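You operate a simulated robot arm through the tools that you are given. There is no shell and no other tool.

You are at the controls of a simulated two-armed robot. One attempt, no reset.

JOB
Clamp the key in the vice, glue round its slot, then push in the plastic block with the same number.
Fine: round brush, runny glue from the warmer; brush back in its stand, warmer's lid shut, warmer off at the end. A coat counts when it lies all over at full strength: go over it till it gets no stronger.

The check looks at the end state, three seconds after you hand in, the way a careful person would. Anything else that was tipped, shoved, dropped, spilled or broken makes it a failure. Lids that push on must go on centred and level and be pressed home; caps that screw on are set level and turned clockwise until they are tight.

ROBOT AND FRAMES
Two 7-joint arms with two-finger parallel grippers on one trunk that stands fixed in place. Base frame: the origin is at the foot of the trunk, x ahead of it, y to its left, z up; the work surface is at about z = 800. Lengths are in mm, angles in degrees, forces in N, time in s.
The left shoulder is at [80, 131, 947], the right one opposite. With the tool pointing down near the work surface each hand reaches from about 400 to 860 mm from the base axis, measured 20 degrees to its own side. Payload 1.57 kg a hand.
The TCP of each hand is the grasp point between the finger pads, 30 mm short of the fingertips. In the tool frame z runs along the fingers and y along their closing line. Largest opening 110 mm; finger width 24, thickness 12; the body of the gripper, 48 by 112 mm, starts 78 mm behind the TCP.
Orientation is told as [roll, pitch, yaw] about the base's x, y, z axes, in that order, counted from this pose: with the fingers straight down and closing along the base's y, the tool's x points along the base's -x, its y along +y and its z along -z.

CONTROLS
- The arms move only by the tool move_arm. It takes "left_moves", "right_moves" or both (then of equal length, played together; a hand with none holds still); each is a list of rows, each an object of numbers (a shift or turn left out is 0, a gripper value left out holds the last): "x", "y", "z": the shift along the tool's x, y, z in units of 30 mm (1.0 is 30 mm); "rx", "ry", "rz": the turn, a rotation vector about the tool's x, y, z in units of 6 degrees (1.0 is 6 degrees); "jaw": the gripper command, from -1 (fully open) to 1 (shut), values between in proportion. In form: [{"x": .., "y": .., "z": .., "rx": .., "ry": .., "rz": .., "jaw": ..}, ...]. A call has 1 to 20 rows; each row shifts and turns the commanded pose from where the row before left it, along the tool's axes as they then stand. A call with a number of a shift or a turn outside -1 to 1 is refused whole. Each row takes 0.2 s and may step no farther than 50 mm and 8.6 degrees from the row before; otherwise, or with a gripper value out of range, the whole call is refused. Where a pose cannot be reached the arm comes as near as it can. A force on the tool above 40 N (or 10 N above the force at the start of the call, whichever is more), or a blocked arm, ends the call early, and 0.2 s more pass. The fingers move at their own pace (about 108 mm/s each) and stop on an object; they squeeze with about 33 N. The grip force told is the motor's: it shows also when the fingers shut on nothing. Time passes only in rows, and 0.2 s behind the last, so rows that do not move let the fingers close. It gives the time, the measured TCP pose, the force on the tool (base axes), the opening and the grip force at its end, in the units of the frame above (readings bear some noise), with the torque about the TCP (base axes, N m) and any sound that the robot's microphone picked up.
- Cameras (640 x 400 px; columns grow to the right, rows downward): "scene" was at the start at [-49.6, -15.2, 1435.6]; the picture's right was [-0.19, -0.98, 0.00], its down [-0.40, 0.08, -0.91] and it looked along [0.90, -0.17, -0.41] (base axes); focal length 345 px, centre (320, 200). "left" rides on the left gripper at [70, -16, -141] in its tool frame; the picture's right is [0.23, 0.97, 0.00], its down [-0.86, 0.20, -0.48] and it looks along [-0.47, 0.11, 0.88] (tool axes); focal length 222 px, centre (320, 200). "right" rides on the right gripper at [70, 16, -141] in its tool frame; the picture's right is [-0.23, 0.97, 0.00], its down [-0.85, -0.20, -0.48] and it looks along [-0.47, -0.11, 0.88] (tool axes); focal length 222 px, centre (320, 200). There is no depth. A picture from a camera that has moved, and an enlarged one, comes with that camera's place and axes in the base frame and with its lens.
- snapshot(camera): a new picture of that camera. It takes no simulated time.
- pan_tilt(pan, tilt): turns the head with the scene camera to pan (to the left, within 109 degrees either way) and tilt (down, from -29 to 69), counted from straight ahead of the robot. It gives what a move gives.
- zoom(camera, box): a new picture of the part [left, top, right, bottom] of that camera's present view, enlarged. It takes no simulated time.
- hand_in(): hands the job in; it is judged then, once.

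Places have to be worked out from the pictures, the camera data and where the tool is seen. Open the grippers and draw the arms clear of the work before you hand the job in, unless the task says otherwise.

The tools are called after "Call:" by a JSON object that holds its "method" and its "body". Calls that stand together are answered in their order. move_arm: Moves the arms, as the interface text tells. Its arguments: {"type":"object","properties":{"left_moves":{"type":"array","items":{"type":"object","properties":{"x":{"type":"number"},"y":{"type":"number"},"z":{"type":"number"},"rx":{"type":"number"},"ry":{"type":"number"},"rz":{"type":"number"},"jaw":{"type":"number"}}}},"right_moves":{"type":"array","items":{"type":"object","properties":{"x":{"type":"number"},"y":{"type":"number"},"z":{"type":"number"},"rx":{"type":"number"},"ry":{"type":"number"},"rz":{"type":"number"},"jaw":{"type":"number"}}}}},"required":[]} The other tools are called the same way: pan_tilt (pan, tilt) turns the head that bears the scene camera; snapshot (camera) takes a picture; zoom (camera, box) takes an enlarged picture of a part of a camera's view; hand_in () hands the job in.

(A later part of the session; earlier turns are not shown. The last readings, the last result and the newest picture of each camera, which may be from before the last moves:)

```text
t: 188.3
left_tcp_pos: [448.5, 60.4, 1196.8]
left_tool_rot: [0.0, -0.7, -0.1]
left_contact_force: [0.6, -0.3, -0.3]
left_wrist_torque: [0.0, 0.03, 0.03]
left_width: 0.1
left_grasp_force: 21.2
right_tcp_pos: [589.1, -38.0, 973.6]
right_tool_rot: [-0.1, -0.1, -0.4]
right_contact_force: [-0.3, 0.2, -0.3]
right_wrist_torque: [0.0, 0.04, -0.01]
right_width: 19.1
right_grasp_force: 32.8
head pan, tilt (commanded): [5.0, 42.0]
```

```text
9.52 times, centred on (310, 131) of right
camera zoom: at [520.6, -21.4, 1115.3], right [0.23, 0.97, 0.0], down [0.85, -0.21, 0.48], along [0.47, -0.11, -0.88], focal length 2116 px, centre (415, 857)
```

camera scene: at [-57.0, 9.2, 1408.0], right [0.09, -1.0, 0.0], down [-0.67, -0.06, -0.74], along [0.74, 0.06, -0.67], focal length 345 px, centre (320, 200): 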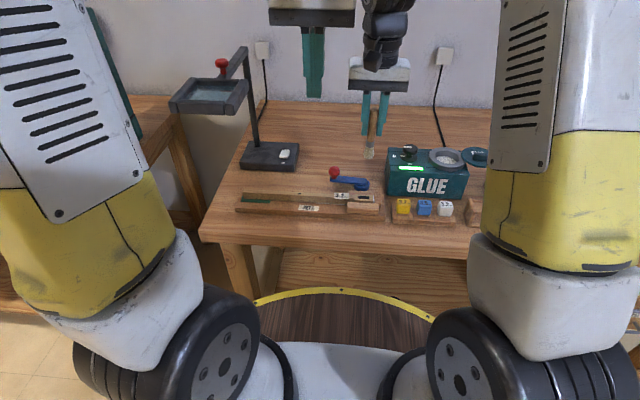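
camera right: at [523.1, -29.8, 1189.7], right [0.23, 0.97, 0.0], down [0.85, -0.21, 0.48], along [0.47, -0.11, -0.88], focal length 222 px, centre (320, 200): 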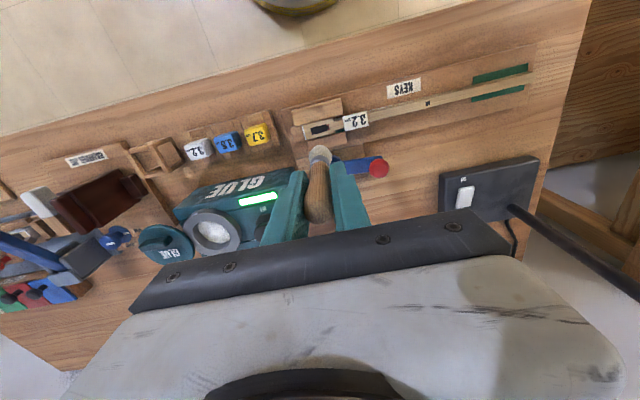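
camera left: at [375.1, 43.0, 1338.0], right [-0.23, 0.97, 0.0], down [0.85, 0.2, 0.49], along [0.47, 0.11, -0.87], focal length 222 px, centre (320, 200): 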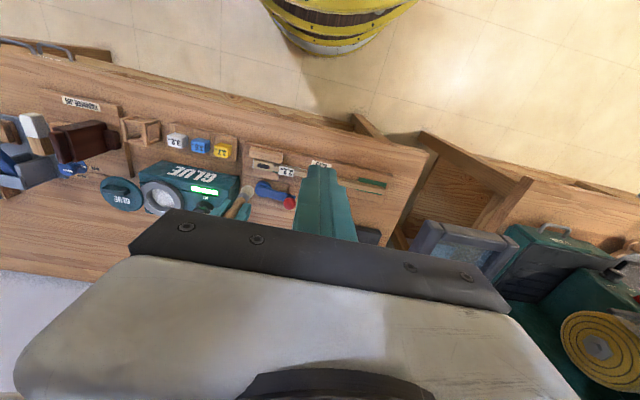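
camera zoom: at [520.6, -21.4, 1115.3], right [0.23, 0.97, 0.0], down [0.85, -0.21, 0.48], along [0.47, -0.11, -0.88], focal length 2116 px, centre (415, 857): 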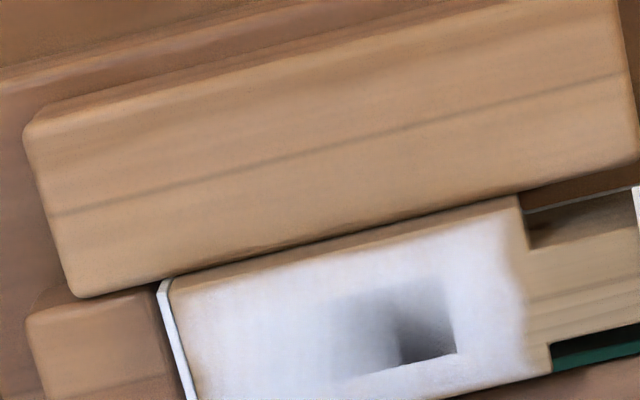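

The coat is saturated white over the whole head. Now I'll carry the brush back over its stand at (571.5, -322) and check its alignment.

Call:
{"method": "move_arm", "body": {"right_moves": [{"z": -0.9}, {"z": -0.9}, {"z": -0.7}, {"x": 0.05, "y": -0.947}, {"x": 0.05, "y": -0.947}, {"x": 0.05, "y": -0.947}, {"x": 0.05, "y": -0.947}, {"x": 0.05, "y": -0.947}, {"x": 0.05, "y": -0.947}, {"x": 0.05, "y": -0.947}, {"x": 0.05, "y": -0.947}, {"x": 0.05, "y": -0.947}, {"x": 0.05, "y": -0.947}, {"z": 0}]}}

Call:
{"method": "zoom", "body": {"camera": "right", "box": [250, 80, 390, 200]}}

Call:
{"method": "zoom", "body": {"camera": "scene", "box": [440, 90, 540, 240]}}

Call:
{"method": "zoom", "body": {"camera": "left", "box": [60, 80, 200, 180]}}

Call:
{"method": "zoom", "body": {"camera": "scene", "box": [335, 175, 395, 215]}}

```text
t: 191.3
left_tcp_pos: [447.2, 59.9, 1197.8]
left_tool_rot: [0.0, -0.6, 0.0]
left_contact_force: [-0.6, 0.4, 0.6]
left_wrist_torque: [-0.02, -0.05, 0.01]
left_width: 0.0
left_grasp_force: 21.3
right_tcp_pos: [571.3, -324.1, 1049.8]
right_tool_rot: [0.0, -0.2, -0.4]
right_contact_force: [0.2, 0.2, -0.2]
right_wrist_torque: [-0.02, -0.02, 0.01]
right_width: 19.1
right_grasp_force: 32.5
head pan, tilt (commanded): [5.0, 42.0]
```

```text
3.33 times, centred on (320, 140) of right
camera zoom: at [503.4, -305.6, 1189.7], right [0.23, 0.97, 0.0], down [0.85, -0.21, 0.48], along [0.47, -0.11, -0.88], focal length 740 px, centre (320, 400)
```

zoom: 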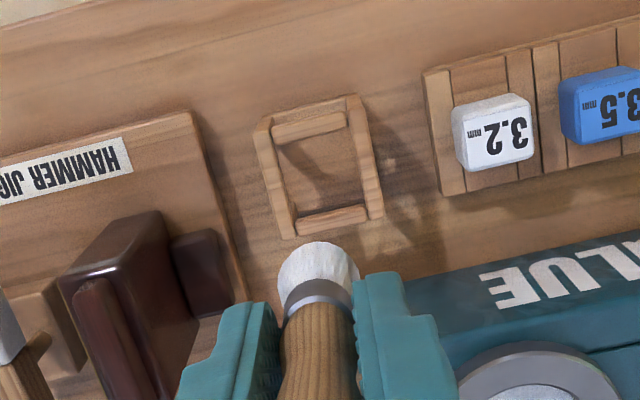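

```text
2.67 times, centred on (490, 165) of scene
camera zoom: at [-57.0, 9.2, 1408.0], right [0.09, -1.0, 0.0], down [-0.67, -0.06, -0.74], along [0.74, 0.06, -0.67], focal length 919 px, centre (-133, 293)
```

zoom: 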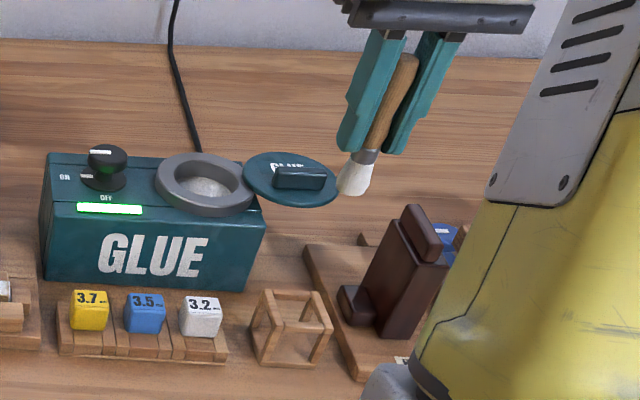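

```text
4.00 times, centred on (130, 130) of left
camera zoom: at [375.1, 42.9, 1338.1], right [-0.23, 0.97, 0.0], down [0.85, 0.2, 0.49], along [0.47, 0.11, -0.87], focal length 888 px, centre (1080, 480)
```

zoom: 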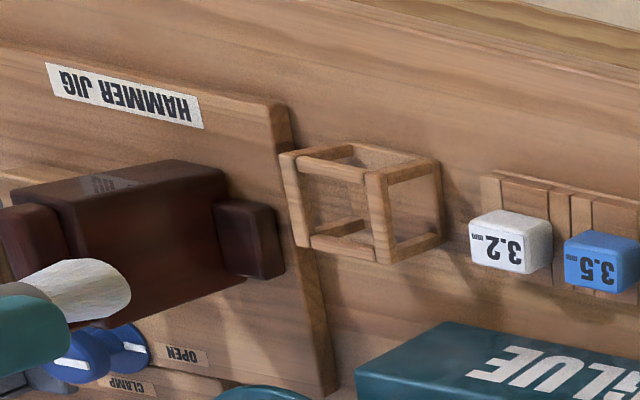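

```text
10.00 times, centred on (365, 195) of scene
camera zoom: at [-57.0, 9.2, 1408.0], right [0.09, -1.0, 0.0], down [-0.67, -0.06, -0.74], along [0.74, 0.06, -0.67], focal length 3446 px, centre (-130, 250)
```

zoom: 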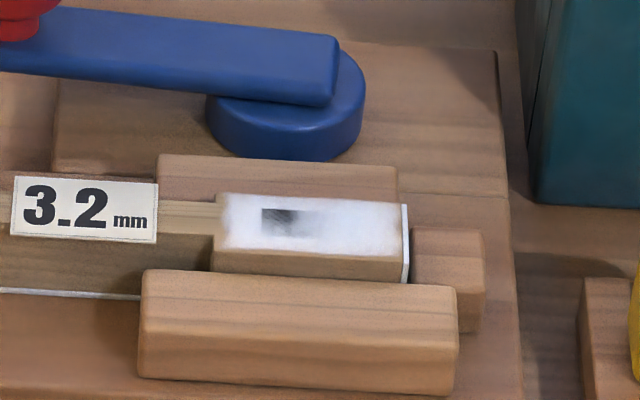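

The tip is about 71 mm below the TCP and within a few mm of the stand's centre. I'll nudge it and lower until the tip is just above the stand's top frame.

Call:
{"method": "move_arm", "body": {"right_moves": [{"x": 0.04, "y": 0.085, "z": 0.9}, {"z": 0.9}, {"z": 0.9}, {"z": 0.9}, {"z": 0}]}}

Call:
{"method": "zoom", "body": {"camera": "right", "box": [270, 90, 370, 170]}}

Call:
{"method": "zoom", "body": {"camera": "scene", "box": [456, 160, 506, 240]}}

Call:
{"method": "zoom", "body": {"camera": "left", "box": [100, 100, 180, 160]}}

```text
t: 192.5
left_tcp_pos: [447.3, 59.8, 1198.0]
left_tool_rot: [0.1, -0.6, 0.0]
left_contact_force: [-0.3, 0.0, 0.3]
left_wrist_torque: [-0.02, 0.0, 0.01]
left_width: 0.2
left_grasp_force: 21.8
right_tcp_pos: [571.4, -319.4, 937.2]
right_tool_rot: [-0.1, -0.2, -0.3]
right_contact_force: [0.7, -0.8, -0.3]
right_wrist_torque: [0.03, -0.01, -0.02]
right_width: 19.0
right_grasp_force: 32.8
head pan, tilt (commanded): [5.0, 42.0]
```

```text
5.00 times, centred on (320, 130) of right
camera zoom: at [502.6, -302.6, 1079.5], right [0.23, 0.97, 0.0], down [0.85, -0.21, 0.48], along [0.47, -0.11, -0.88], focal length 1111 px, centre (320, 550)
```

zoom: 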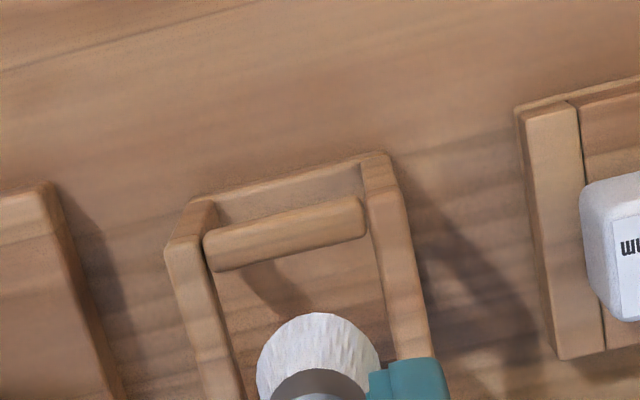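

```text
5.00 times, centred on (481, 200) of scene
camera zoom: at [-57.0, 9.2, 1408.0], right [0.09, -1.0, 0.0], down [-0.67, -0.06, -0.74], along [0.74, 0.06, -0.67], focal length 1723 px, centre (-485, 200)
```

zoom: 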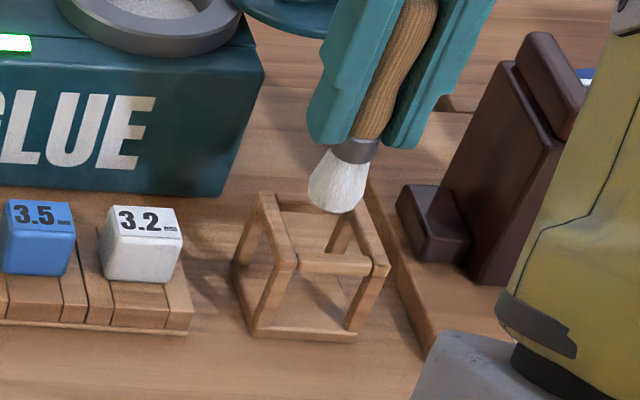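

```text
6.67 times, centred on (140, 130) of left
camera zoom: at [375.1, 42.9, 1338.1], right [-0.23, 0.97, 0.0], down [0.85, 0.2, 0.49], along [0.47, 0.11, -0.87], focal length 1481 px, centre (1520, 667)
```

zoom: 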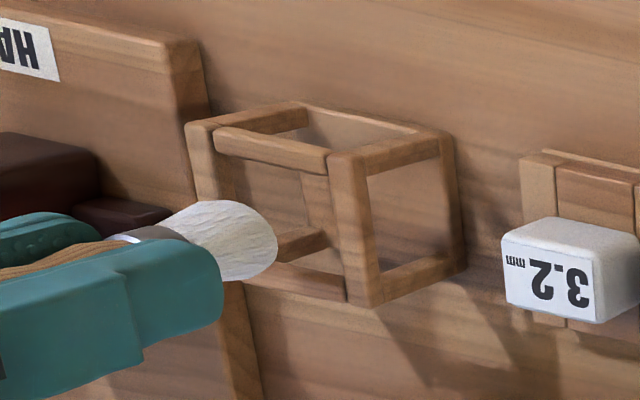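

The bristles line up with the stand's opening. I'll shift 1 mm right and lower into the opening slowly while watching the force.

Call:
{"method": "move_arm", "body": {"right_moves": [{"y": -0.04, "z": 0.3}, {"z": 0.3}, {"z": 0.3}, {"z": 0}]}}

Call:
{"method": "zoom", "body": {"camera": "right", "box": [270, 90, 370, 170]}}

Call:
{"method": "zoom", "body": {"camera": "scene", "box": [456, 160, 506, 240]}}

Call:
{"method": "zoom", "body": {"camera": "left", "box": [100, 100, 180, 160]}}

```text
t: 193.5
left_tcp_pos: [447.3, 60.9, 1198.2]
left_tool_rot: [-0.1, -0.6, -0.1]
left_contact_force: [0.8, 0.7, -0.1]
left_wrist_torque: [0.0, -0.01, 0.02]
left_width: 0.1
left_grasp_force: 20.9
right_tcp_pos: [571.4, -320.8, 911.9]
right_tool_rot: [-0.1, -0.1, -0.3]
right_contact_force: [-0.1, -0.1, -0.7]
right_wrist_torque: [-0.01, 0.03, -0.01]
right_width: 19.0
right_grasp_force: 32.6
head pan, tilt (commanded): [5.0, 42.0]
```

```text
5.00 times, centred on (320, 130) of right
camera zoom: at [502.7, -304.0, 1053.8], right [0.23, 0.97, 0.0], down [0.85, -0.21, 0.48], along [0.47, -0.11, -0.88], focal length 1111 px, centre (320, 550)
```

zoom: 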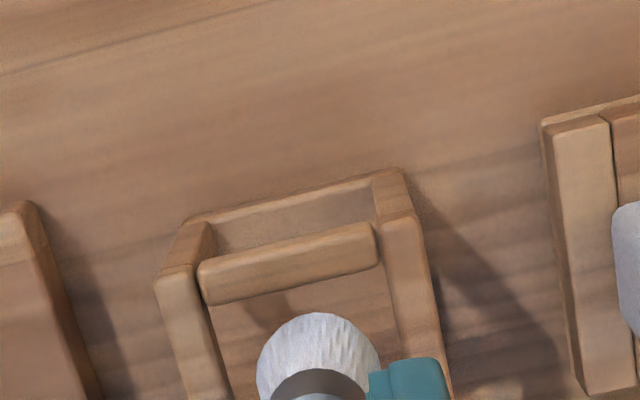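

```text
5.00 times, centred on (481, 200) of scene
camera zoom: at [-57.0, 9.2, 1408.0], right [0.09, -1.0, 0.0], down [-0.67, -0.06, -0.74], along [0.74, 0.06, -0.67], focal length 1723 px, centre (-485, 200)
```

zoom: 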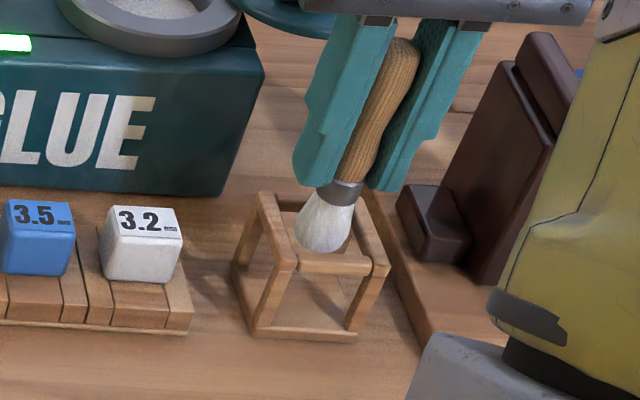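

```text
6.67 times, centred on (140, 130) of left
camera zoom: at [375.1, 42.9, 1338.1], right [-0.23, 0.97, 0.0], down [0.85, 0.2, 0.49], along [0.47, 0.11, -0.87], focal length 1481 px, centre (1520, 667)
```

zoom: 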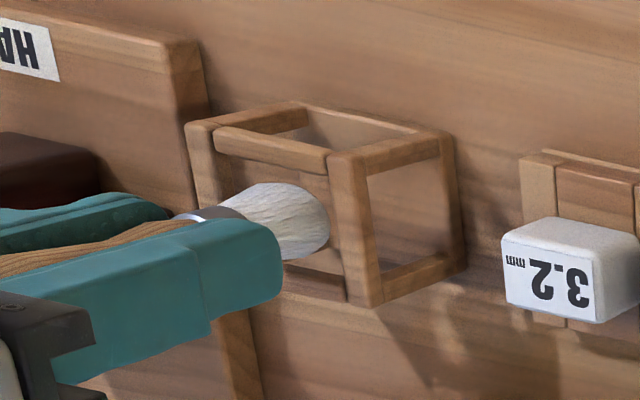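

The bristles are entering the frame with no force. I'll shift 2 mm right and continue down.

Call:
{"method": "move_arm", "body": {"right_moves": [{"y": -0.06, "z": 0.2}, {"z": 0.25}, {"z": 0.2}, {"z": 0}]}}

Call:
{"method": "zoom", "body": {"camera": "right", "box": [270, 90, 370, 170]}}

Call:
{"method": "zoom", "body": {"camera": "scene", "box": [466, 175, 506, 235]}}

Call:
{"method": "zoom", "body": {"camera": "left", "box": [100, 100, 180, 160]}}

```text
t: 194.5
left_tcp_pos: [447.3, 60.6, 1197.4]
left_tool_rot: [-0.1, -0.6, 0.0]
left_contact_force: [-1.1, -0.4, -0.3]
left_wrist_torque: [-0.03, -0.06, 0.0]
left_width: 0.0
left_grasp_force: 21.1
right_tcp_pos: [572.1, -322.3, 893.4]
right_tool_rot: [-0.1, -0.2, -0.4]
right_contact_force: [0.6, -0.1, -0.1]
right_wrist_torque: [-0.02, 0.03, 0.05]
right_width: 19.1
right_grasp_force: 33.0
head pan, tilt (commanded): [5.0, 42.0]
```

```text
5.00 times, centred on (320, 130) of right
camera zoom: at [503.3, -305.4, 1034.7], right [0.23, 0.97, 0.0], down [0.85, -0.21, 0.48], along [0.47, -0.11, -0.88], focal length 1111 px, centre (320, 550)
```

zoom: 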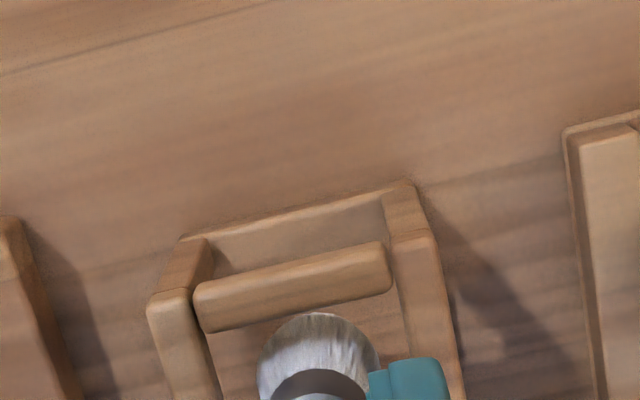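

```text
6.67 times, centred on (486, 205) of scene
camera zoom: at [-57.0, 9.2, 1408.0], right [0.09, -1.0, 0.0], down [-0.67, -0.06, -0.74], along [0.74, 0.06, -0.67], focal length 2297 px, centre (-787, 167)
```

zoom: 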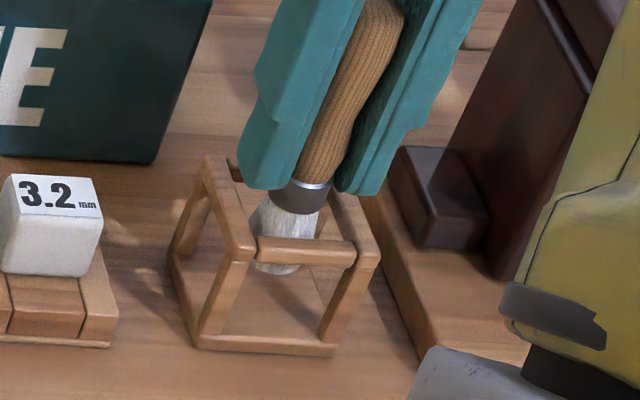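

```text
6.67 times, centred on (140, 130) of left
camera zoom: at [375.1, 42.9, 1338.1], right [-0.23, 0.97, 0.0], down [0.85, 0.2, 0.49], along [0.47, 0.11, -0.87], focal length 1481 px, centre (1520, 667)
```

zoom: 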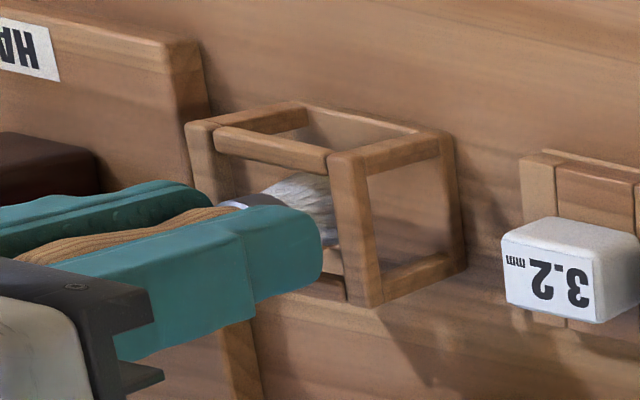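

The brush is inside the stand. I'll lower 7 mm more (fingertips just above the frame), then open to let it settle on the stand's floor.

Call:
{"method": "move_arm", "body": {"right_moves": [{"z": 0.12}, {"z": 0.12}, {"z": 0}]}}

Call:
{"method": "zoom", "body": {"camera": "scene", "box": [466, 175, 506, 235]}}

```text
t: 195.3
left_tcp_pos: [447.7, 59.7, 1198.1]
left_tool_rot: [0.0, -0.5, 0.0]
left_contact_force: [-0.2, -0.2, 0.1]
left_wrist_torque: [0.0, 0.03, -0.01]
left_width: 0.2
left_grasp_force: 21.1
right_tcp_pos: [572.2, -321.8, 885.2]
right_tool_rot: [0.0, -0.2, -0.4]
right_contact_force: [-0.7, 0.7, 0.4]
right_wrist_torque: [0.0, 0.0, -0.04]
right_width: 18.8
right_grasp_force: 32.9
head pan, tilt (commanded): [5.0, 42.0]
```

```text
6.67 times, centred on (486, 205) of scene
camera zoom: at [-57.0, 9.2, 1408.0], right [0.09, -1.0, 0.0], down [-0.67, -0.06, -0.74], along [0.74, 0.06, -0.67], focal length 2297 px, centre (-787, 167)
```

zoom: 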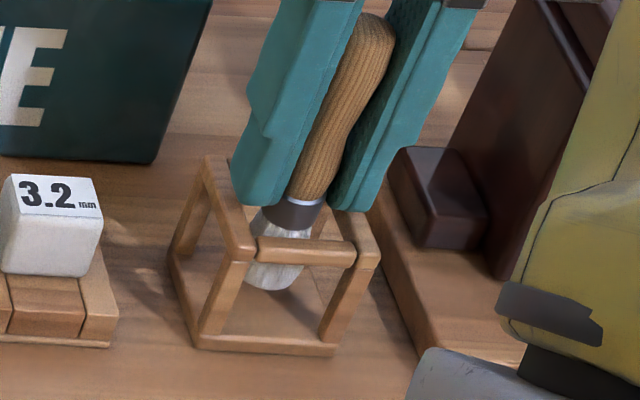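

Call:
{"method": "move_arm", "body": {"right_moves": [{"jaw": 0.1}, {"z": 0}, {"z": 0}, {"z": 0}]}}

Call:
{"method": "zoom", "body": {"camera": "scene", "box": [466, 165, 506, 235]}}

Call:
{"method": "zoom", "body": {"camera": "right", "box": [240, 100, 400, 230]}}

```text
t: 196.3
left_tcp_pos: [447.5, 60.1, 1197.5]
left_tool_rot: [-0.1, -0.5, 0.1]
left_contact_force: [-0.2, -0.4, 0.4]
left_wrist_torque: [0.0, -0.01, -0.03]
left_width: 0.0
left_grasp_force: 21.0
right_tcp_pos: [572.8, -321.7, 885.7]
right_tool_rot: [0.1, -0.3, -0.4]
right_contact_force: [-0.5, -0.5, 0.2]
right_wrist_torque: [0.0, 0.03, 0.01]
right_width: 49.5
right_grasp_force: 0.1
head pan, tilt (commanded): [5.0, 42.0]
```

```text
5.71 times, centred on (486, 200) of scene
camera zoom: at [-57.0, 9.2, 1408.0], right [0.09, -1.0, 0.0], down [-0.67, -0.06, -0.74], along [0.74, 0.06, -0.67], focal length 1969 px, centre (-629, 200)
```

zoom: 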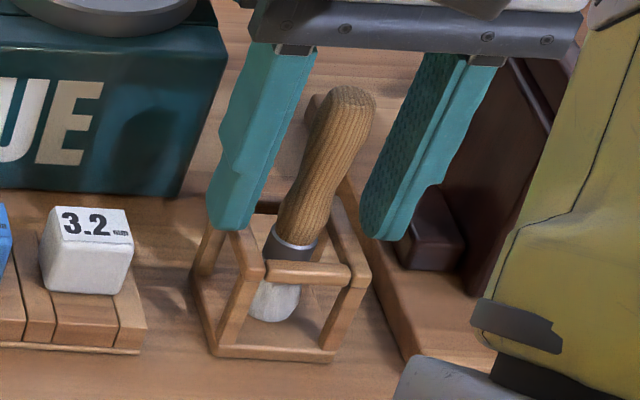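

```text
3.08 times, centred on (320, 165) of right
camera zoom: at [503.1, -305.1, 1027.5], right [0.23, 0.97, 0.0], down [0.85, -0.21, 0.48], along [0.47, -0.11, -0.88], focal length 684 px, centre (320, 308)
```

zoom: 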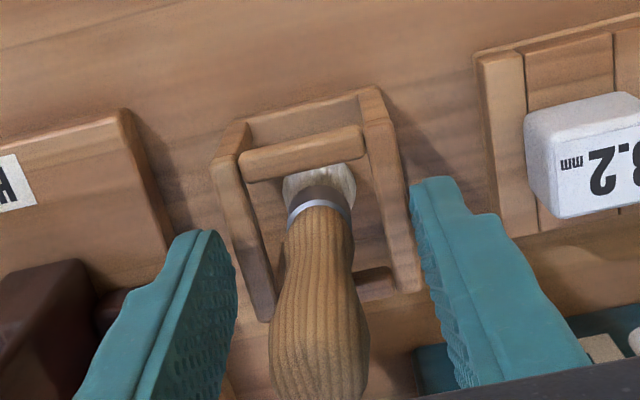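

The brush is back in its stand. I'll rise straight up and move over the white 3.2 block for a look.

Call:
{"method": "move_arm", "body": {"right_moves": [{"z": -0.9}, {"z": -0.9}, {"z": -0.9}, {"z": -0.9}, {"z": -0.6}, {"x": 0.06, "y": 0.9}, {"x": 0.06, "y": 0.9}, {"x": 0.06, "y": 0.9}, {"z": 0}]}}

Call:
{"method": "zoom", "body": {"camera": "scene", "box": [456, 165, 506, 235]}}

Call:
{"method": "zoom", "body": {"camera": "right", "box": [260, 80, 400, 180]}}

Call:
{"method": "zoom", "body": {"camera": "scene", "box": [390, 190, 470, 235]}}

Call:
{"method": "zoom", "body": {"camera": "left", "box": [150, 120, 250, 180]}}

```text
t: 198.3
left_tcp_pos: [448.3, 60.0, 1197.8]
left_tool_rot: [-0.1, -0.6, -0.1]
left_contact_force: [-0.3, -0.6, 0.4]
left_wrist_torque: [0.02, 0.02, 0.01]
left_width: 0.0
left_grasp_force: 21.2
right_tcp_pos: [566.1, -242.9, 1013.1]
right_tool_rot: [0.0, -0.2, -0.4]
right_contact_force: [0.1, -0.8, 0.7]
right_wrist_torque: [0.0, 0.03, 0.02]
right_width: 49.7
right_grasp_force: 0.0
head pan, tilt (commanded): [5.0, 42.0]
```

```text
5.71 times, centred on (481, 200) of scene
camera zoom: at [-57.1, 9.2, 1408.0], right [0.09, -1.0, 0.0], down [-0.67, -0.06, -0.74], along [0.74, 0.06, -0.67], focal length 1969 px, centre (-600, 200)
```

zoom: 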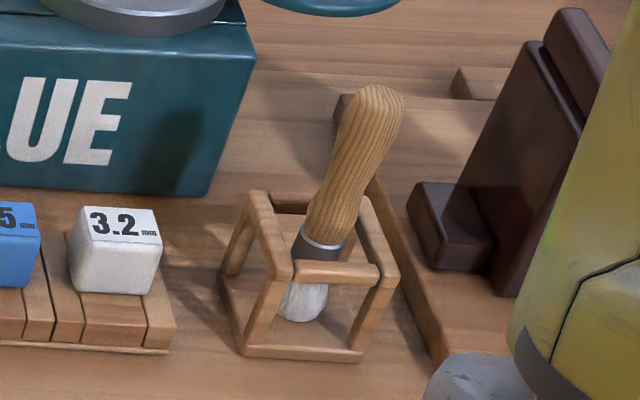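

```text
4.00 times, centred on (330, 130) of right
camera zoom: at [497.6, -225.3, 1154.0], right [0.23, 0.97, 0.0], down [0.85, -0.21, 0.48], along [0.47, -0.11, -0.88], focal length 888 px, centre (280, 480)
```

zoom: 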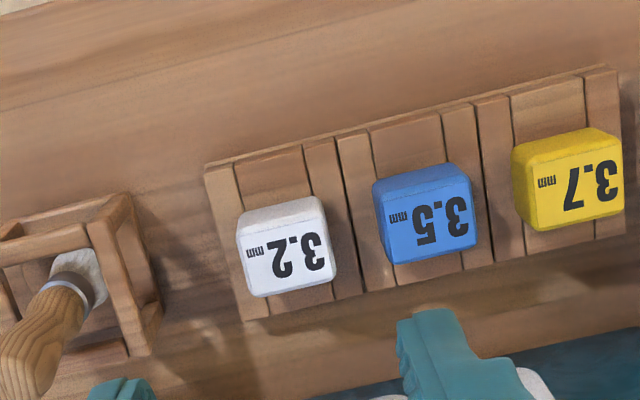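

```text
8.00 times, centred on (430, 212) of scene
camera zoom: at [-57.1, 9.2, 1408.0], right [0.09, -1.0, 0.0], down [-0.67, -0.06, -0.74], along [0.74, 0.06, -0.67], focal length 2756 px, centre (-560, 100)
```

zoom: 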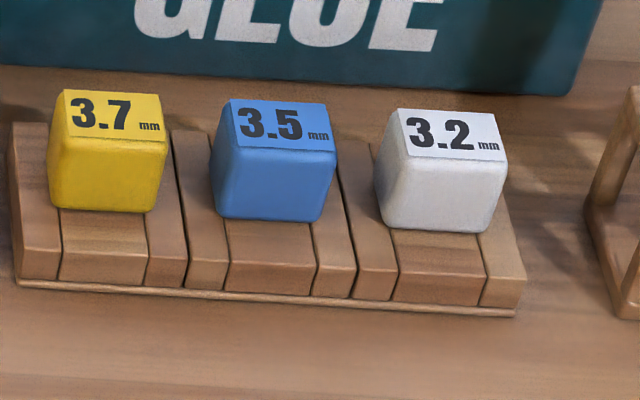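

```text
6.40 times, centred on (200, 150) of left
camera zoom: at [375.1, 42.9, 1338.1], right [-0.23, 0.97, 0.0], down [0.85, 0.2, 0.49], along [0.47, 0.11, -0.87], focal length 1422 px, centre (1088, 520)
```

zoom: 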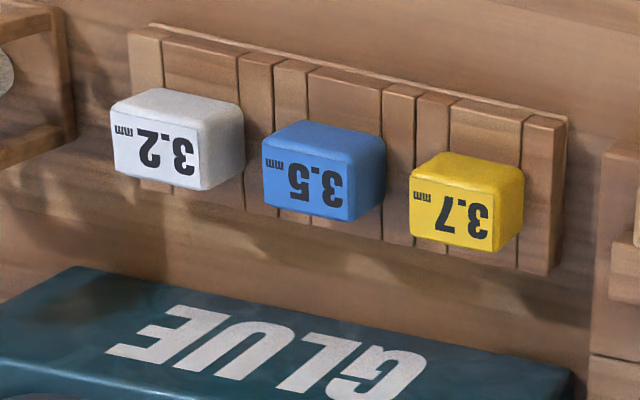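

The brush rests properly. The 3.2 block's top is at about (576, -241, 846), with its head roughly 32 (y) × 22 (x) × 29 (z). The gap to the blue block is too tight for a finger, so I'll turn the hand 90° and grip along x. I rotate first at this height.

Call:
{"method": "move_arm", "body": {"right_moves": [{"rz": 1}, {"rz": 1}, {"rz": 1}, {"rz": 1}, {"rz": 1}, {"rz": 1}, {"rz": 1}, {"rz": 1}, {"rz": 1}, {"rz": 1}, {"rz": 1}, {"rz": 1}, {"rz": 1}, {"rz": 1}, {"rz": 0.95}, {"x": 0.06, "y": 0.33}, {"z": 0}]}}

Call:
{"method": "snapshot", "body": {"camera": "right"}}

Call:
{"method": "zoom", "body": {"camera": "right", "box": [240, 80, 400, 200]}}

Call:
{"method": "snapshot", "body": {"camera": "scene"}}

```text
t: 201.9
left_tcp_pos: [447.7, 60.0, 1198.5]
left_tool_rot: [0.0, -0.6, 0.0]
left_contact_force: [0.0, -0.9, -0.4]
left_wrist_torque: [0.03, 0.01, 0.03]
left_width: 0.1
left_grasp_force: 21.6
right_tcp_pos: [576.3, -239.6, 1012.3]
right_tool_rot: [0.2, 0.0, -90.2]
right_contact_force: [-0.5, -0.9, 0.5]
right_wrist_torque: [-0.01, 0.0, -0.01]
right_width: 49.6
right_grasp_force: 0.2
head pan, tilt (commanded): [5.0, 42.0]
```

```text
taken
camera right: at [593.8, -169.4, 1154.0], right [0.97, -0.23, 0.0], down [-0.2, -0.85, 0.48], along [-0.11, -0.47, -0.88], focal length 222 px, centre (320, 200)
```

right: 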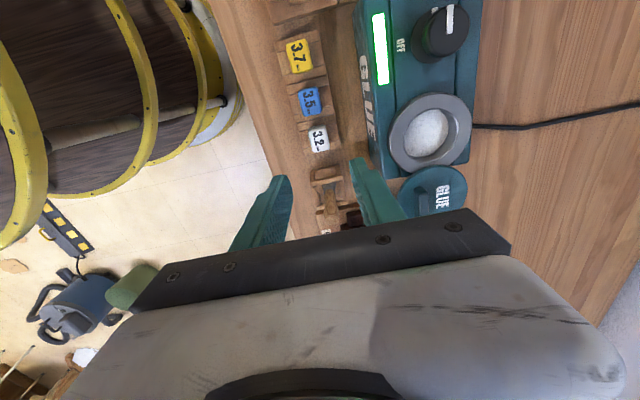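

```text
3.33 times, centred on (320, 140) of right
camera zoom: at [593.8, -169.4, 1154.0], right [0.97, -0.23, 0.0], down [-0.2, -0.85, 0.48], along [-0.11, -0.47, -0.88], focal length 740 px, centre (320, 400)
```

zoom: 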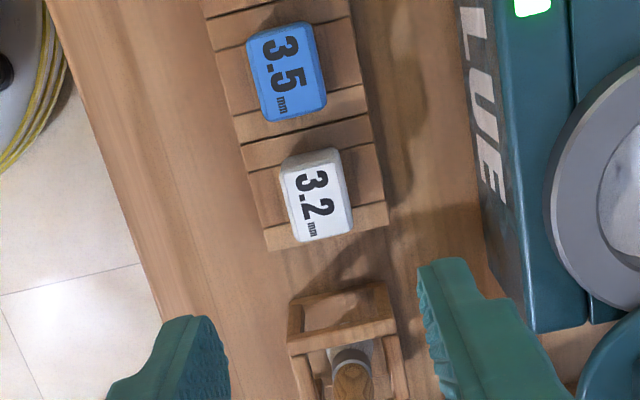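

```text
taken
camera scene: at [-57.1, 9.2, 1408.0], right [0.09, -1.0, 0.0], down [-0.67, -0.06, -0.74], along [0.74, 0.06, -0.67], focal length 345 px, centre (320, 200)
```

scene: 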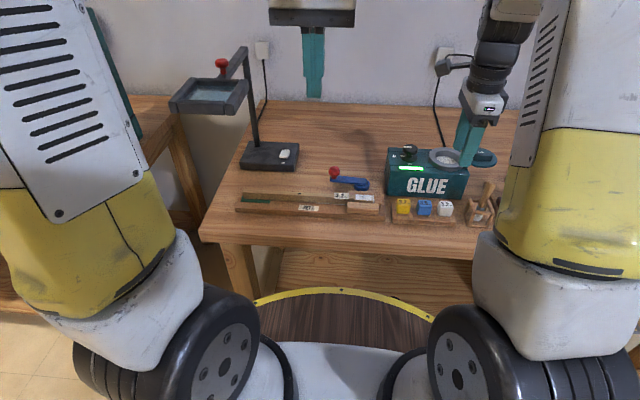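

The block is centred at (576, -241). I'll descend with a 50 mm opening, stopping just above the gripping height for a check.

Call:
{"method": "move_arm", "body": {"right_moves": [{"x": -0.04, "z": 0.9, "rz": 0.2}, {"z": 0.9}, {"z": 0.9}, {"z": 0.9}, {"z": 0.9}, {"z": 0.3}, {"z": 0}]}}

Call:
{"method": "zoom", "body": {"camera": "right", "box": [240, 100, 400, 220]}}

Call:
{"method": "zoom", "body": {"camera": "scene", "box": [400, 150, 480, 230]}}

Call:
{"method": "zoom", "body": {"camera": "left", "box": [130, 110, 230, 180]}}

```text
t: 203.5
left_tcp_pos: [447.9, 60.7, 1198.2]
left_tool_rot: [0.0, -0.6, 0.0]
left_contact_force: [0.0, -0.2, -0.5]
left_wrist_torque: [-0.01, -0.01, 0.0]
left_width: 0.0
left_grasp_force: 21.1
right_tcp_pos: [576.3, -241.3, 868.3]
right_tool_rot: [0.1, 0.1, -91.3]
right_contact_force: [-0.6, 0.0, -0.9]
right_wrist_torque: [-0.03, -0.01, 0.04]
right_width: 49.4
right_grasp_force: 0.1
head pan, tilt (commanded): [5.0, 42.0]
```

```text
3.33 times, centred on (320, 160) of right
camera zoom: at [595.0, -171.0, 1009.5], right [0.97, -0.25, 0.0], down [-0.22, -0.85, 0.48], along [-0.12, -0.46, -0.88], focal length 740 px, centre (320, 333)
```

zoom: 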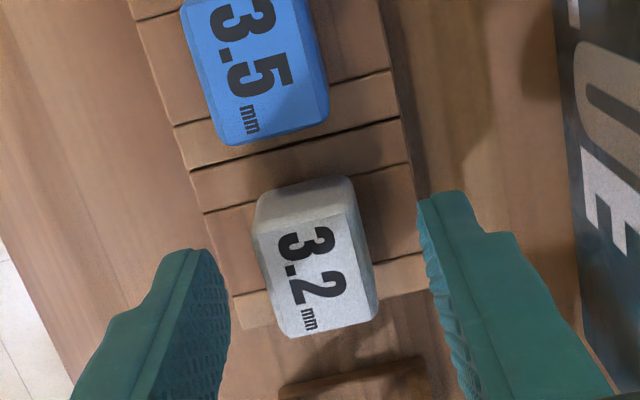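

```text
5.00 times, centred on (440, 190) of scene
camera zoom: at [-57.0, 9.2, 1408.0], right [0.09, -1.0, 0.0], down [-0.67, -0.06, -0.74], along [0.74, 0.06, -0.67], focal length 1723 px, centre (-280, 250)
```

zoom: 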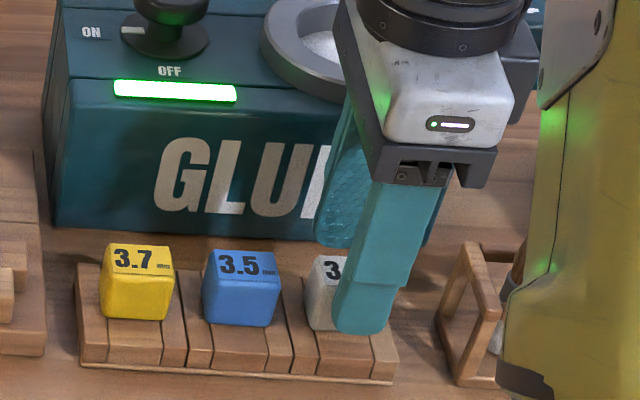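

```text
5.71 times, centred on (180, 145) of left
camera zoom: at [375.1, 42.9, 1338.1], right [-0.23, 0.97, 0.0], down [0.85, 0.2, 0.49], along [0.47, 0.11, -0.87], focal length 1269 px, centre (1120, 514)
```

zoom: 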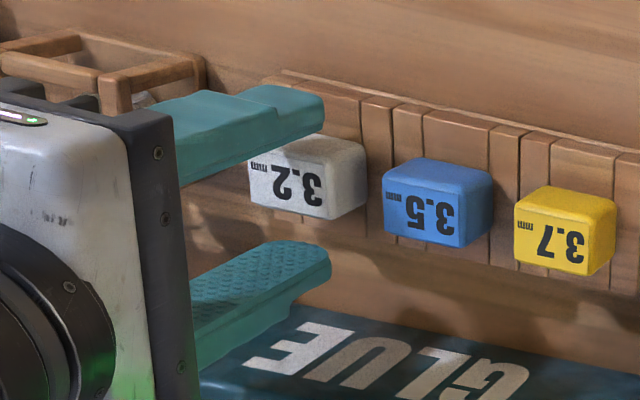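

The fingers straddle the block evenly. I'll go down 15 mm more and close on it.

Call:
{"method": "move_arm", "body": {"right_moves": [{"z": 0.25}, {"z": 0.25}, {"z": 0}, {"jaw": 1}, {"z": 0}, {"z": 0}]}}

Call:
{"method": "zoom", "body": {"camera": "right", "box": [240, 100, 400, 220]}}

Call:
{"method": "zoom", "body": {"camera": "scene", "box": [400, 160, 480, 230]}}

```text
t: 204.9
left_tcp_pos: [448.1, 60.0, 1198.2]
left_tool_rot: [0.0, -0.6, -0.1]
left_contact_force: [0.4, -0.9, 0.2]
left_wrist_torque: [0.0, -0.04, 0.01]
left_width: 0.0
left_grasp_force: 21.3
right_tcp_pos: [577.2, -241.9, 852.3]
right_tool_rot: [0.1, 0.0, -91.3]
right_contact_force: [0.3, 0.0, -0.6]
right_wrist_torque: [0.02, 0.01, 0.02]
right_width: 24.5
right_grasp_force: 32.6
head pan, tilt (commanded): [5.0, 42.0]
```

```text
3.33 times, centred on (320, 160) of right
camera zoom: at [595.6, -171.4, 994.9], right [0.97, -0.25, 0.0], down [-0.22, -0.85, 0.48], along [-0.12, -0.46, -0.88], focal length 740 px, centre (320, 333)
```

zoom: 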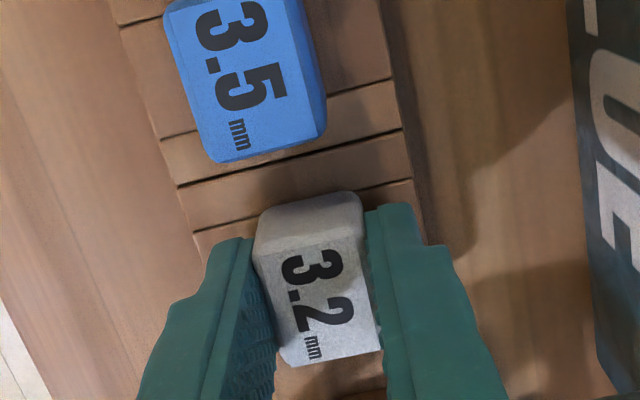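

```text
5.71 times, centred on (440, 195) of scene
camera zoom: at [-57.0, 9.2, 1408.0], right [0.09, -1.0, 0.0], down [-0.67, -0.06, -0.74], along [0.74, 0.06, -0.67], focal length 1969 px, centre (-366, 229)
```

zoom: 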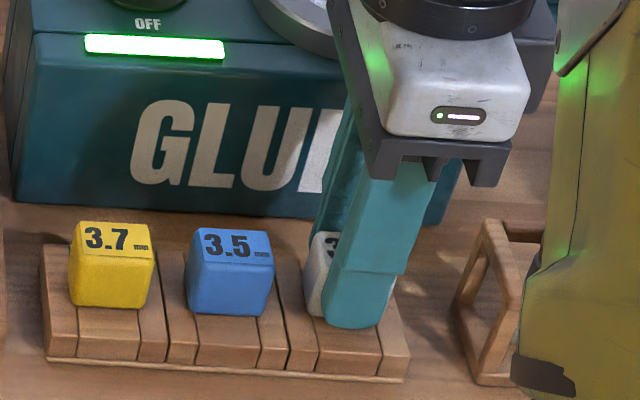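

The block is gripped at 24.5 mm with no side load. I'll lift it slowly straight up.

Call:
{"method": "move_arm", "body": {"right_moves": [{"z": -0.2}, {"z": -0.4}, {"z": -0.6}, {"z": -0.9}, {"z": -0.9}, {"z": 0}]}}

Call:
{"method": "snapshot", "body": {"camera": "scene"}}

Call:
{"method": "zoom", "body": {"camera": "scene", "box": [400, 140, 480, 230]}}

Call:
{"method": "zoom", "body": {"camera": "left", "box": [110, 100, 230, 190]}}

Call:
{"method": "zoom", "body": {"camera": "right", "box": [240, 80, 400, 220]}}

```text
t: 206.3
left_tcp_pos: [447.1, 61.6, 1196.7]
left_tool_rot: [0.0, -0.6, 0.0]
left_contact_force: [0.3, -0.3, -0.1]
left_wrist_torque: [-0.01, 0.05, -0.03]
left_width: 0.4
left_grasp_force: 20.8
right_tcp_pos: [576.9, -242.0, 944.0]
right_tool_rot: [0.1, -0.1, -91.2]
right_contact_force: [0.0, -1.4, -0.1]
right_wrist_torque: [0.0, -0.01, 0.02]
right_width: 0.0
right_grasp_force: 21.2
head pan, tilt (commanded): [5.0, 42.0]
```

```text
taken
camera scene: at [-57.0, 9.2, 1408.0], right [0.09, -1.0, 0.0], down [-0.67, -0.06, -0.74], along [0.74, 0.06, -0.67], focal length 345 px, centre (320, 200)
```

scene: 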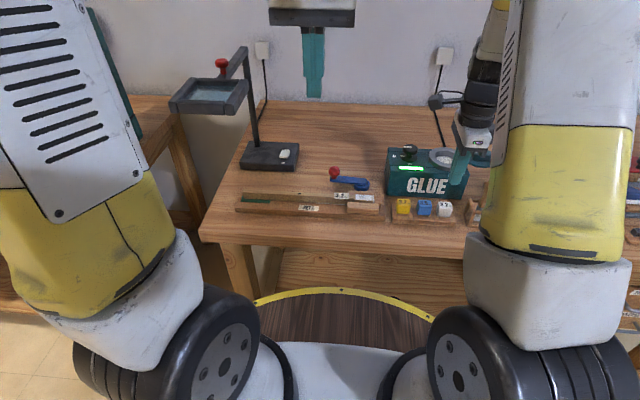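

```text
4.44 times, centred on (440, 185) of scene
camera zoom: at [-57.0, 9.2, 1408.0], right [0.09, -1.0, 0.0], down [-0.67, -0.06, -0.74], along [0.74, 0.06, -0.67], focal length 1531 px, centre (-213, 267)
```

zoom: 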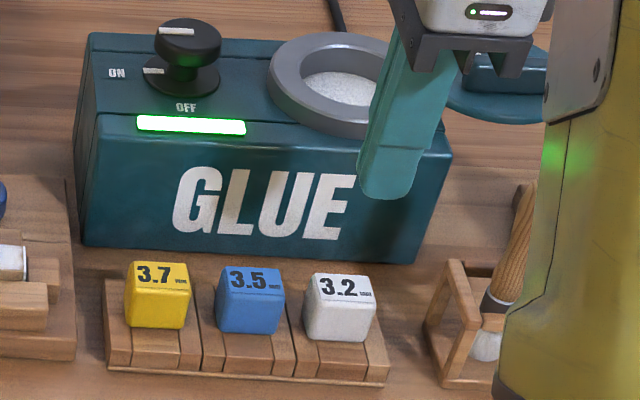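

```text
4.44 times, centred on (170, 145) of left
camera zoom: at [375.1, 42.9, 1338.1], right [-0.23, 0.97, 0.0], down [0.85, 0.2, 0.49], along [0.47, 0.11, -0.87], focal length 987 px, centre (987, 444)
```

zoom: 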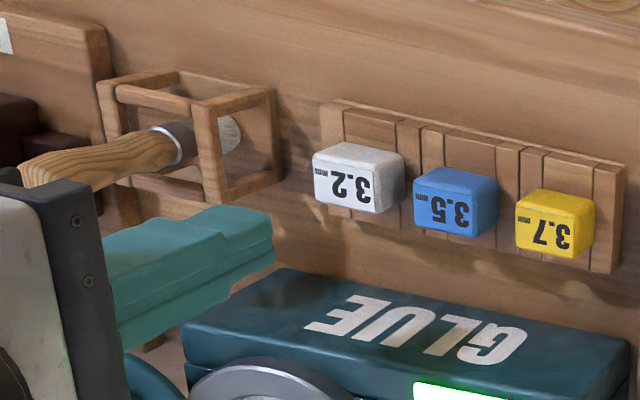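

```text
2.86 times, centred on (320, 150) of right
camera zoom: at [595.4, -171.9, 1085.4], right [0.97, -0.25, 0.0], down [-0.22, -0.85, 0.48], along [-0.12, -0.46, -0.88], focal length 635 px, centre (320, 343)
```

zoom: 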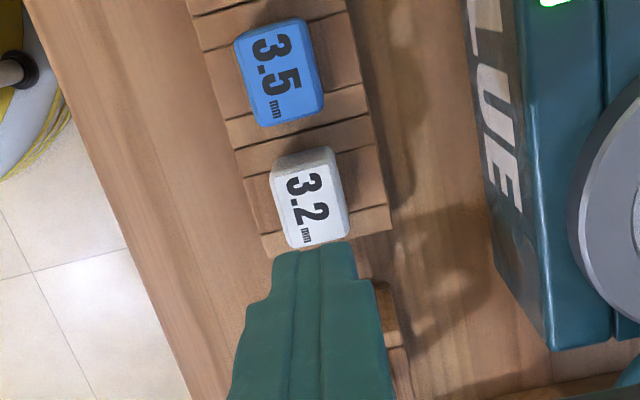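

The block stayed in its stand; the fingers slid off it. I'll go back down a few mm deeper, grip again, and lift in tiny steps while watching the force.

Call:
{"method": "move_arm", "body": {"right_moves": [{"jaw": 0.1}, {"z": 0}, {"z": 0.9}, {"z": 0.9}, {"z": 0.9}, {"z": 0.4}, {"z": 0.05}, {"z": 0}, {"jaw": 1}, {"z": 0}, {"z": 0}, {"z": 0}]}}

Call:
{"method": "move_arm", "body": {"right_moves": [{"z": -0.1}, {"z": 0}]}}

Call:
{"method": "zoom", "body": {"camera": "right", "box": [240, 100, 400, 220]}}

```text
t: 208.9
left_tcp_pos: [448.1, 60.2, 1198.9]
left_tool_rot: [-0.1, -0.5, 0.0]
left_contact_force: [0.4, -0.2, -0.6]
left_wrist_torque: [0.01, -0.03, 0.02]
left_width: 0.0
left_grasp_force: 21.0
right_tcp_pos: [576.2, -242.0, 848.5]
right_tool_rot: [0.2, 0.0, -91.3]
right_contact_force: [0.3, -0.8, -0.3]
right_wrist_torque: [0.01, -0.01, 0.03]
right_width: 24.5
right_grasp_force: 32.9
head pan, tilt (commanded): [5.0, 42.0]
```

```text
t: 209.5
left_tcp_pos: [447.5, 60.5, 1197.1]
left_tool_rot: [0.0, -0.7, 0.0]
left_contact_force: [0.6, 0.5, -0.2]
left_wrist_torque: [-0.02, 0.02, -0.02]
left_width: 0.1
left_grasp_force: 21.6
right_tcp_pos: [577.4, -241.6, 851.0]
right_tool_rot: [0.1, 0.0, -91.3]
right_contact_force: [-0.8, 0.1, -1.2]
right_wrist_torque: [0.02, -0.04, 0.02]
right_width: 24.8
right_grasp_force: 32.9
head pan, tilt (commanded): [5.0, 42.0]
```

```text
3.33 times, centred on (320, 160) of right
camera zoom: at [595.6, -171.6, 993.4], right [0.97, -0.25, 0.0], down [-0.22, -0.85, 0.48], along [-0.12, -0.46, -0.88], focal length 740 px, centre (320, 333)
```

zoom: 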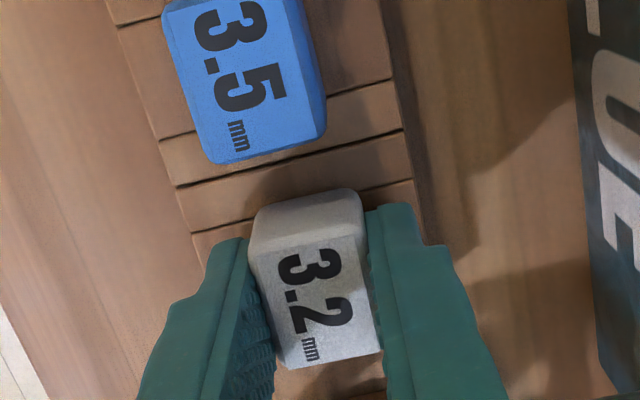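

Lifting 3 mm gave almost no load. I'll raise gently another 6 mm and check whether the block moves with the fingers.

Call:
{"method": "move_arm", "body": {"right_moves": [{"z": -0.05}, {"z": -0.05}, {"z": -0.05}, {"z": -0.05}, {"z": 0}]}}

Call:
{"method": "zoom", "body": {"camera": "right", "box": [240, 100, 400, 220]}}

Call:
{"method": "zoom", "body": {"camera": "left", "box": [130, 110, 230, 180]}}

```text
t: 210.7
left_tcp_pos: [448.0, 60.1, 1196.7]
left_tool_rot: [0.0, -0.6, -0.1]
left_contact_force: [0.2, -0.6, -0.1]
left_wrist_torque: [0.03, -0.02, 0.03]
left_width: 0.0
left_grasp_force: 21.4
right_tcp_pos: [576.9, -240.8, 856.4]
right_tool_rot: [0.2, 0.1, -91.3]
right_contact_force: [-0.3, 0.8, -0.5]
right_wrist_torque: [0.01, -0.01, 0.02]
right_width: 24.8
right_grasp_force: 32.9
head pan, tilt (commanded): [5.0, 42.0]
```

```text
3.33 times, centred on (320, 160) of right
camera zoom: at [595.8, -171.5, 999.4], right [0.97, -0.25, 0.0], down [-0.22, -0.85, 0.48], along [-0.12, -0.46, -0.88], focal length 740 px, centre (320, 333)
```

zoom: 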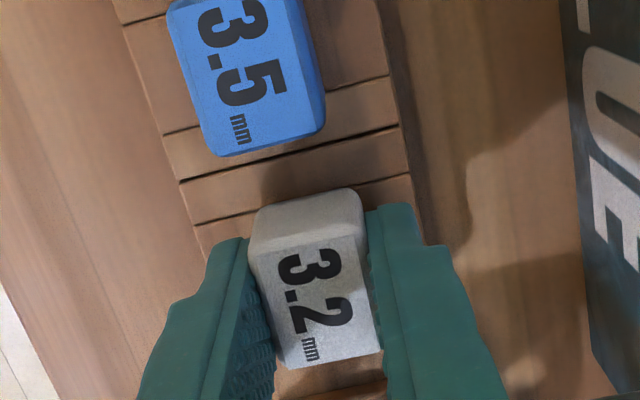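

```text
5.71 times, centred on (180, 145) of left
camera zoom: at [375.1, 42.9, 1338.1], right [-0.23, 0.97, 0.0], down [0.85, 0.2, 0.49], along [0.47, 0.11, -0.87], focal length 1269 px, centre (1120, 514)
```

zoom: 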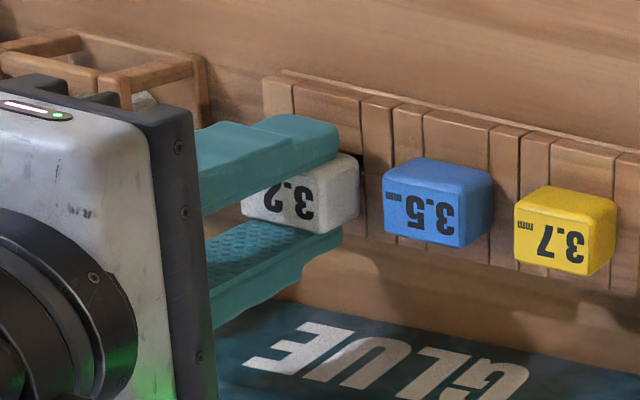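

The block is moving with the fingers now. I'll continue lifting slowly.

Call:
{"method": "move_arm", "body": {"right_moves": [{"z": -0.1}, {"z": -0.1}, {"z": -0.12}, {"z": -0.15}, {"z": -0.15}, {"z": -0.15}, {"z": 0}]}}

Call:
{"method": "zoom", "body": {"camera": "right", "box": [240, 100, 400, 220]}}

Call:
{"method": "zoom", "body": {"camera": "left", "box": [130, 110, 230, 180]}}

Call:
{"method": "zoom", "body": {"camera": "scene", "box": [410, 170, 470, 225]}}

```text
t: 212.3
left_tcp_pos: [447.0, 60.8, 1198.0]
left_tool_rot: [0.1, -0.6, 0.0]
left_contact_force: [-0.1, 0.6, -0.5]
left_wrist_torque: [-0.02, -0.01, 0.02]
left_width: 0.3
left_grasp_force: 21.4
right_tcp_pos: [576.9, -240.5, 880.5]
right_tool_rot: [0.2, 0.0, -91.3]
right_contact_force: [0.0, -0.1, -1.0]
right_wrist_torque: [-0.01, 0.0, 0.05]
right_width: 24.5
right_grasp_force: 32.7
head pan, tilt (commanded): [5.0, 42.0]
```

```text
3.33 times, centred on (320, 160) of right
camera zoom: at [595.6, -171.1, 1022.5], right [0.97, -0.25, 0.0], down [-0.22, -0.85, 0.48], along [-0.12, -0.46, -0.88], focal length 740 px, centre (320, 333)
```

zoom: 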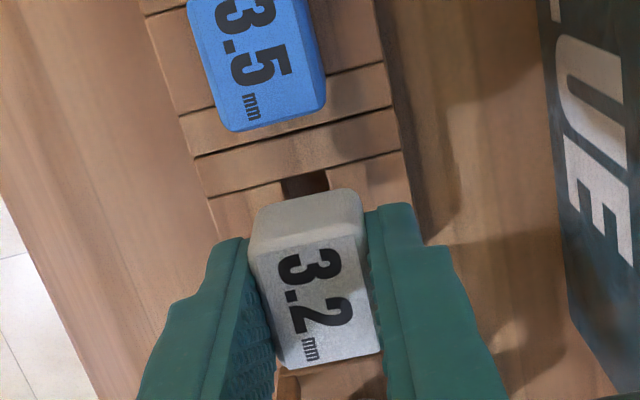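

```text
5.71 times, centred on (180, 145) of left
camera zoom: at [375.1, 43.0, 1338.1], right [-0.23, 0.97, 0.0], down [0.85, 0.2, 0.49], along [0.47, 0.11, -0.87], focal length 1269 px, centre (1120, 514)
```

zoom: 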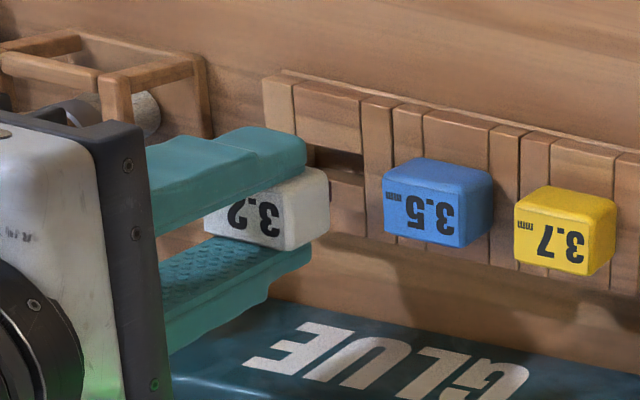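

```text
7.27 times, centred on (440, 198) of scene
camera zoom: at [-57.0, 9.2, 1408.0], right [0.09, -1.0, 0.0], down [-0.67, -0.06, -0.74], along [0.74, 0.06, -0.67], focal length 2506 px, centre (-553, 218)
```

zoom: 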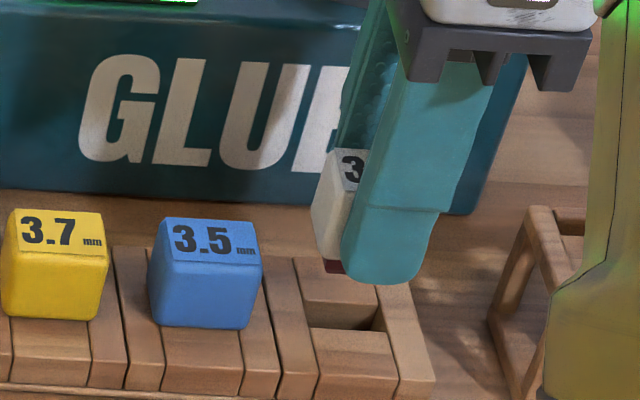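

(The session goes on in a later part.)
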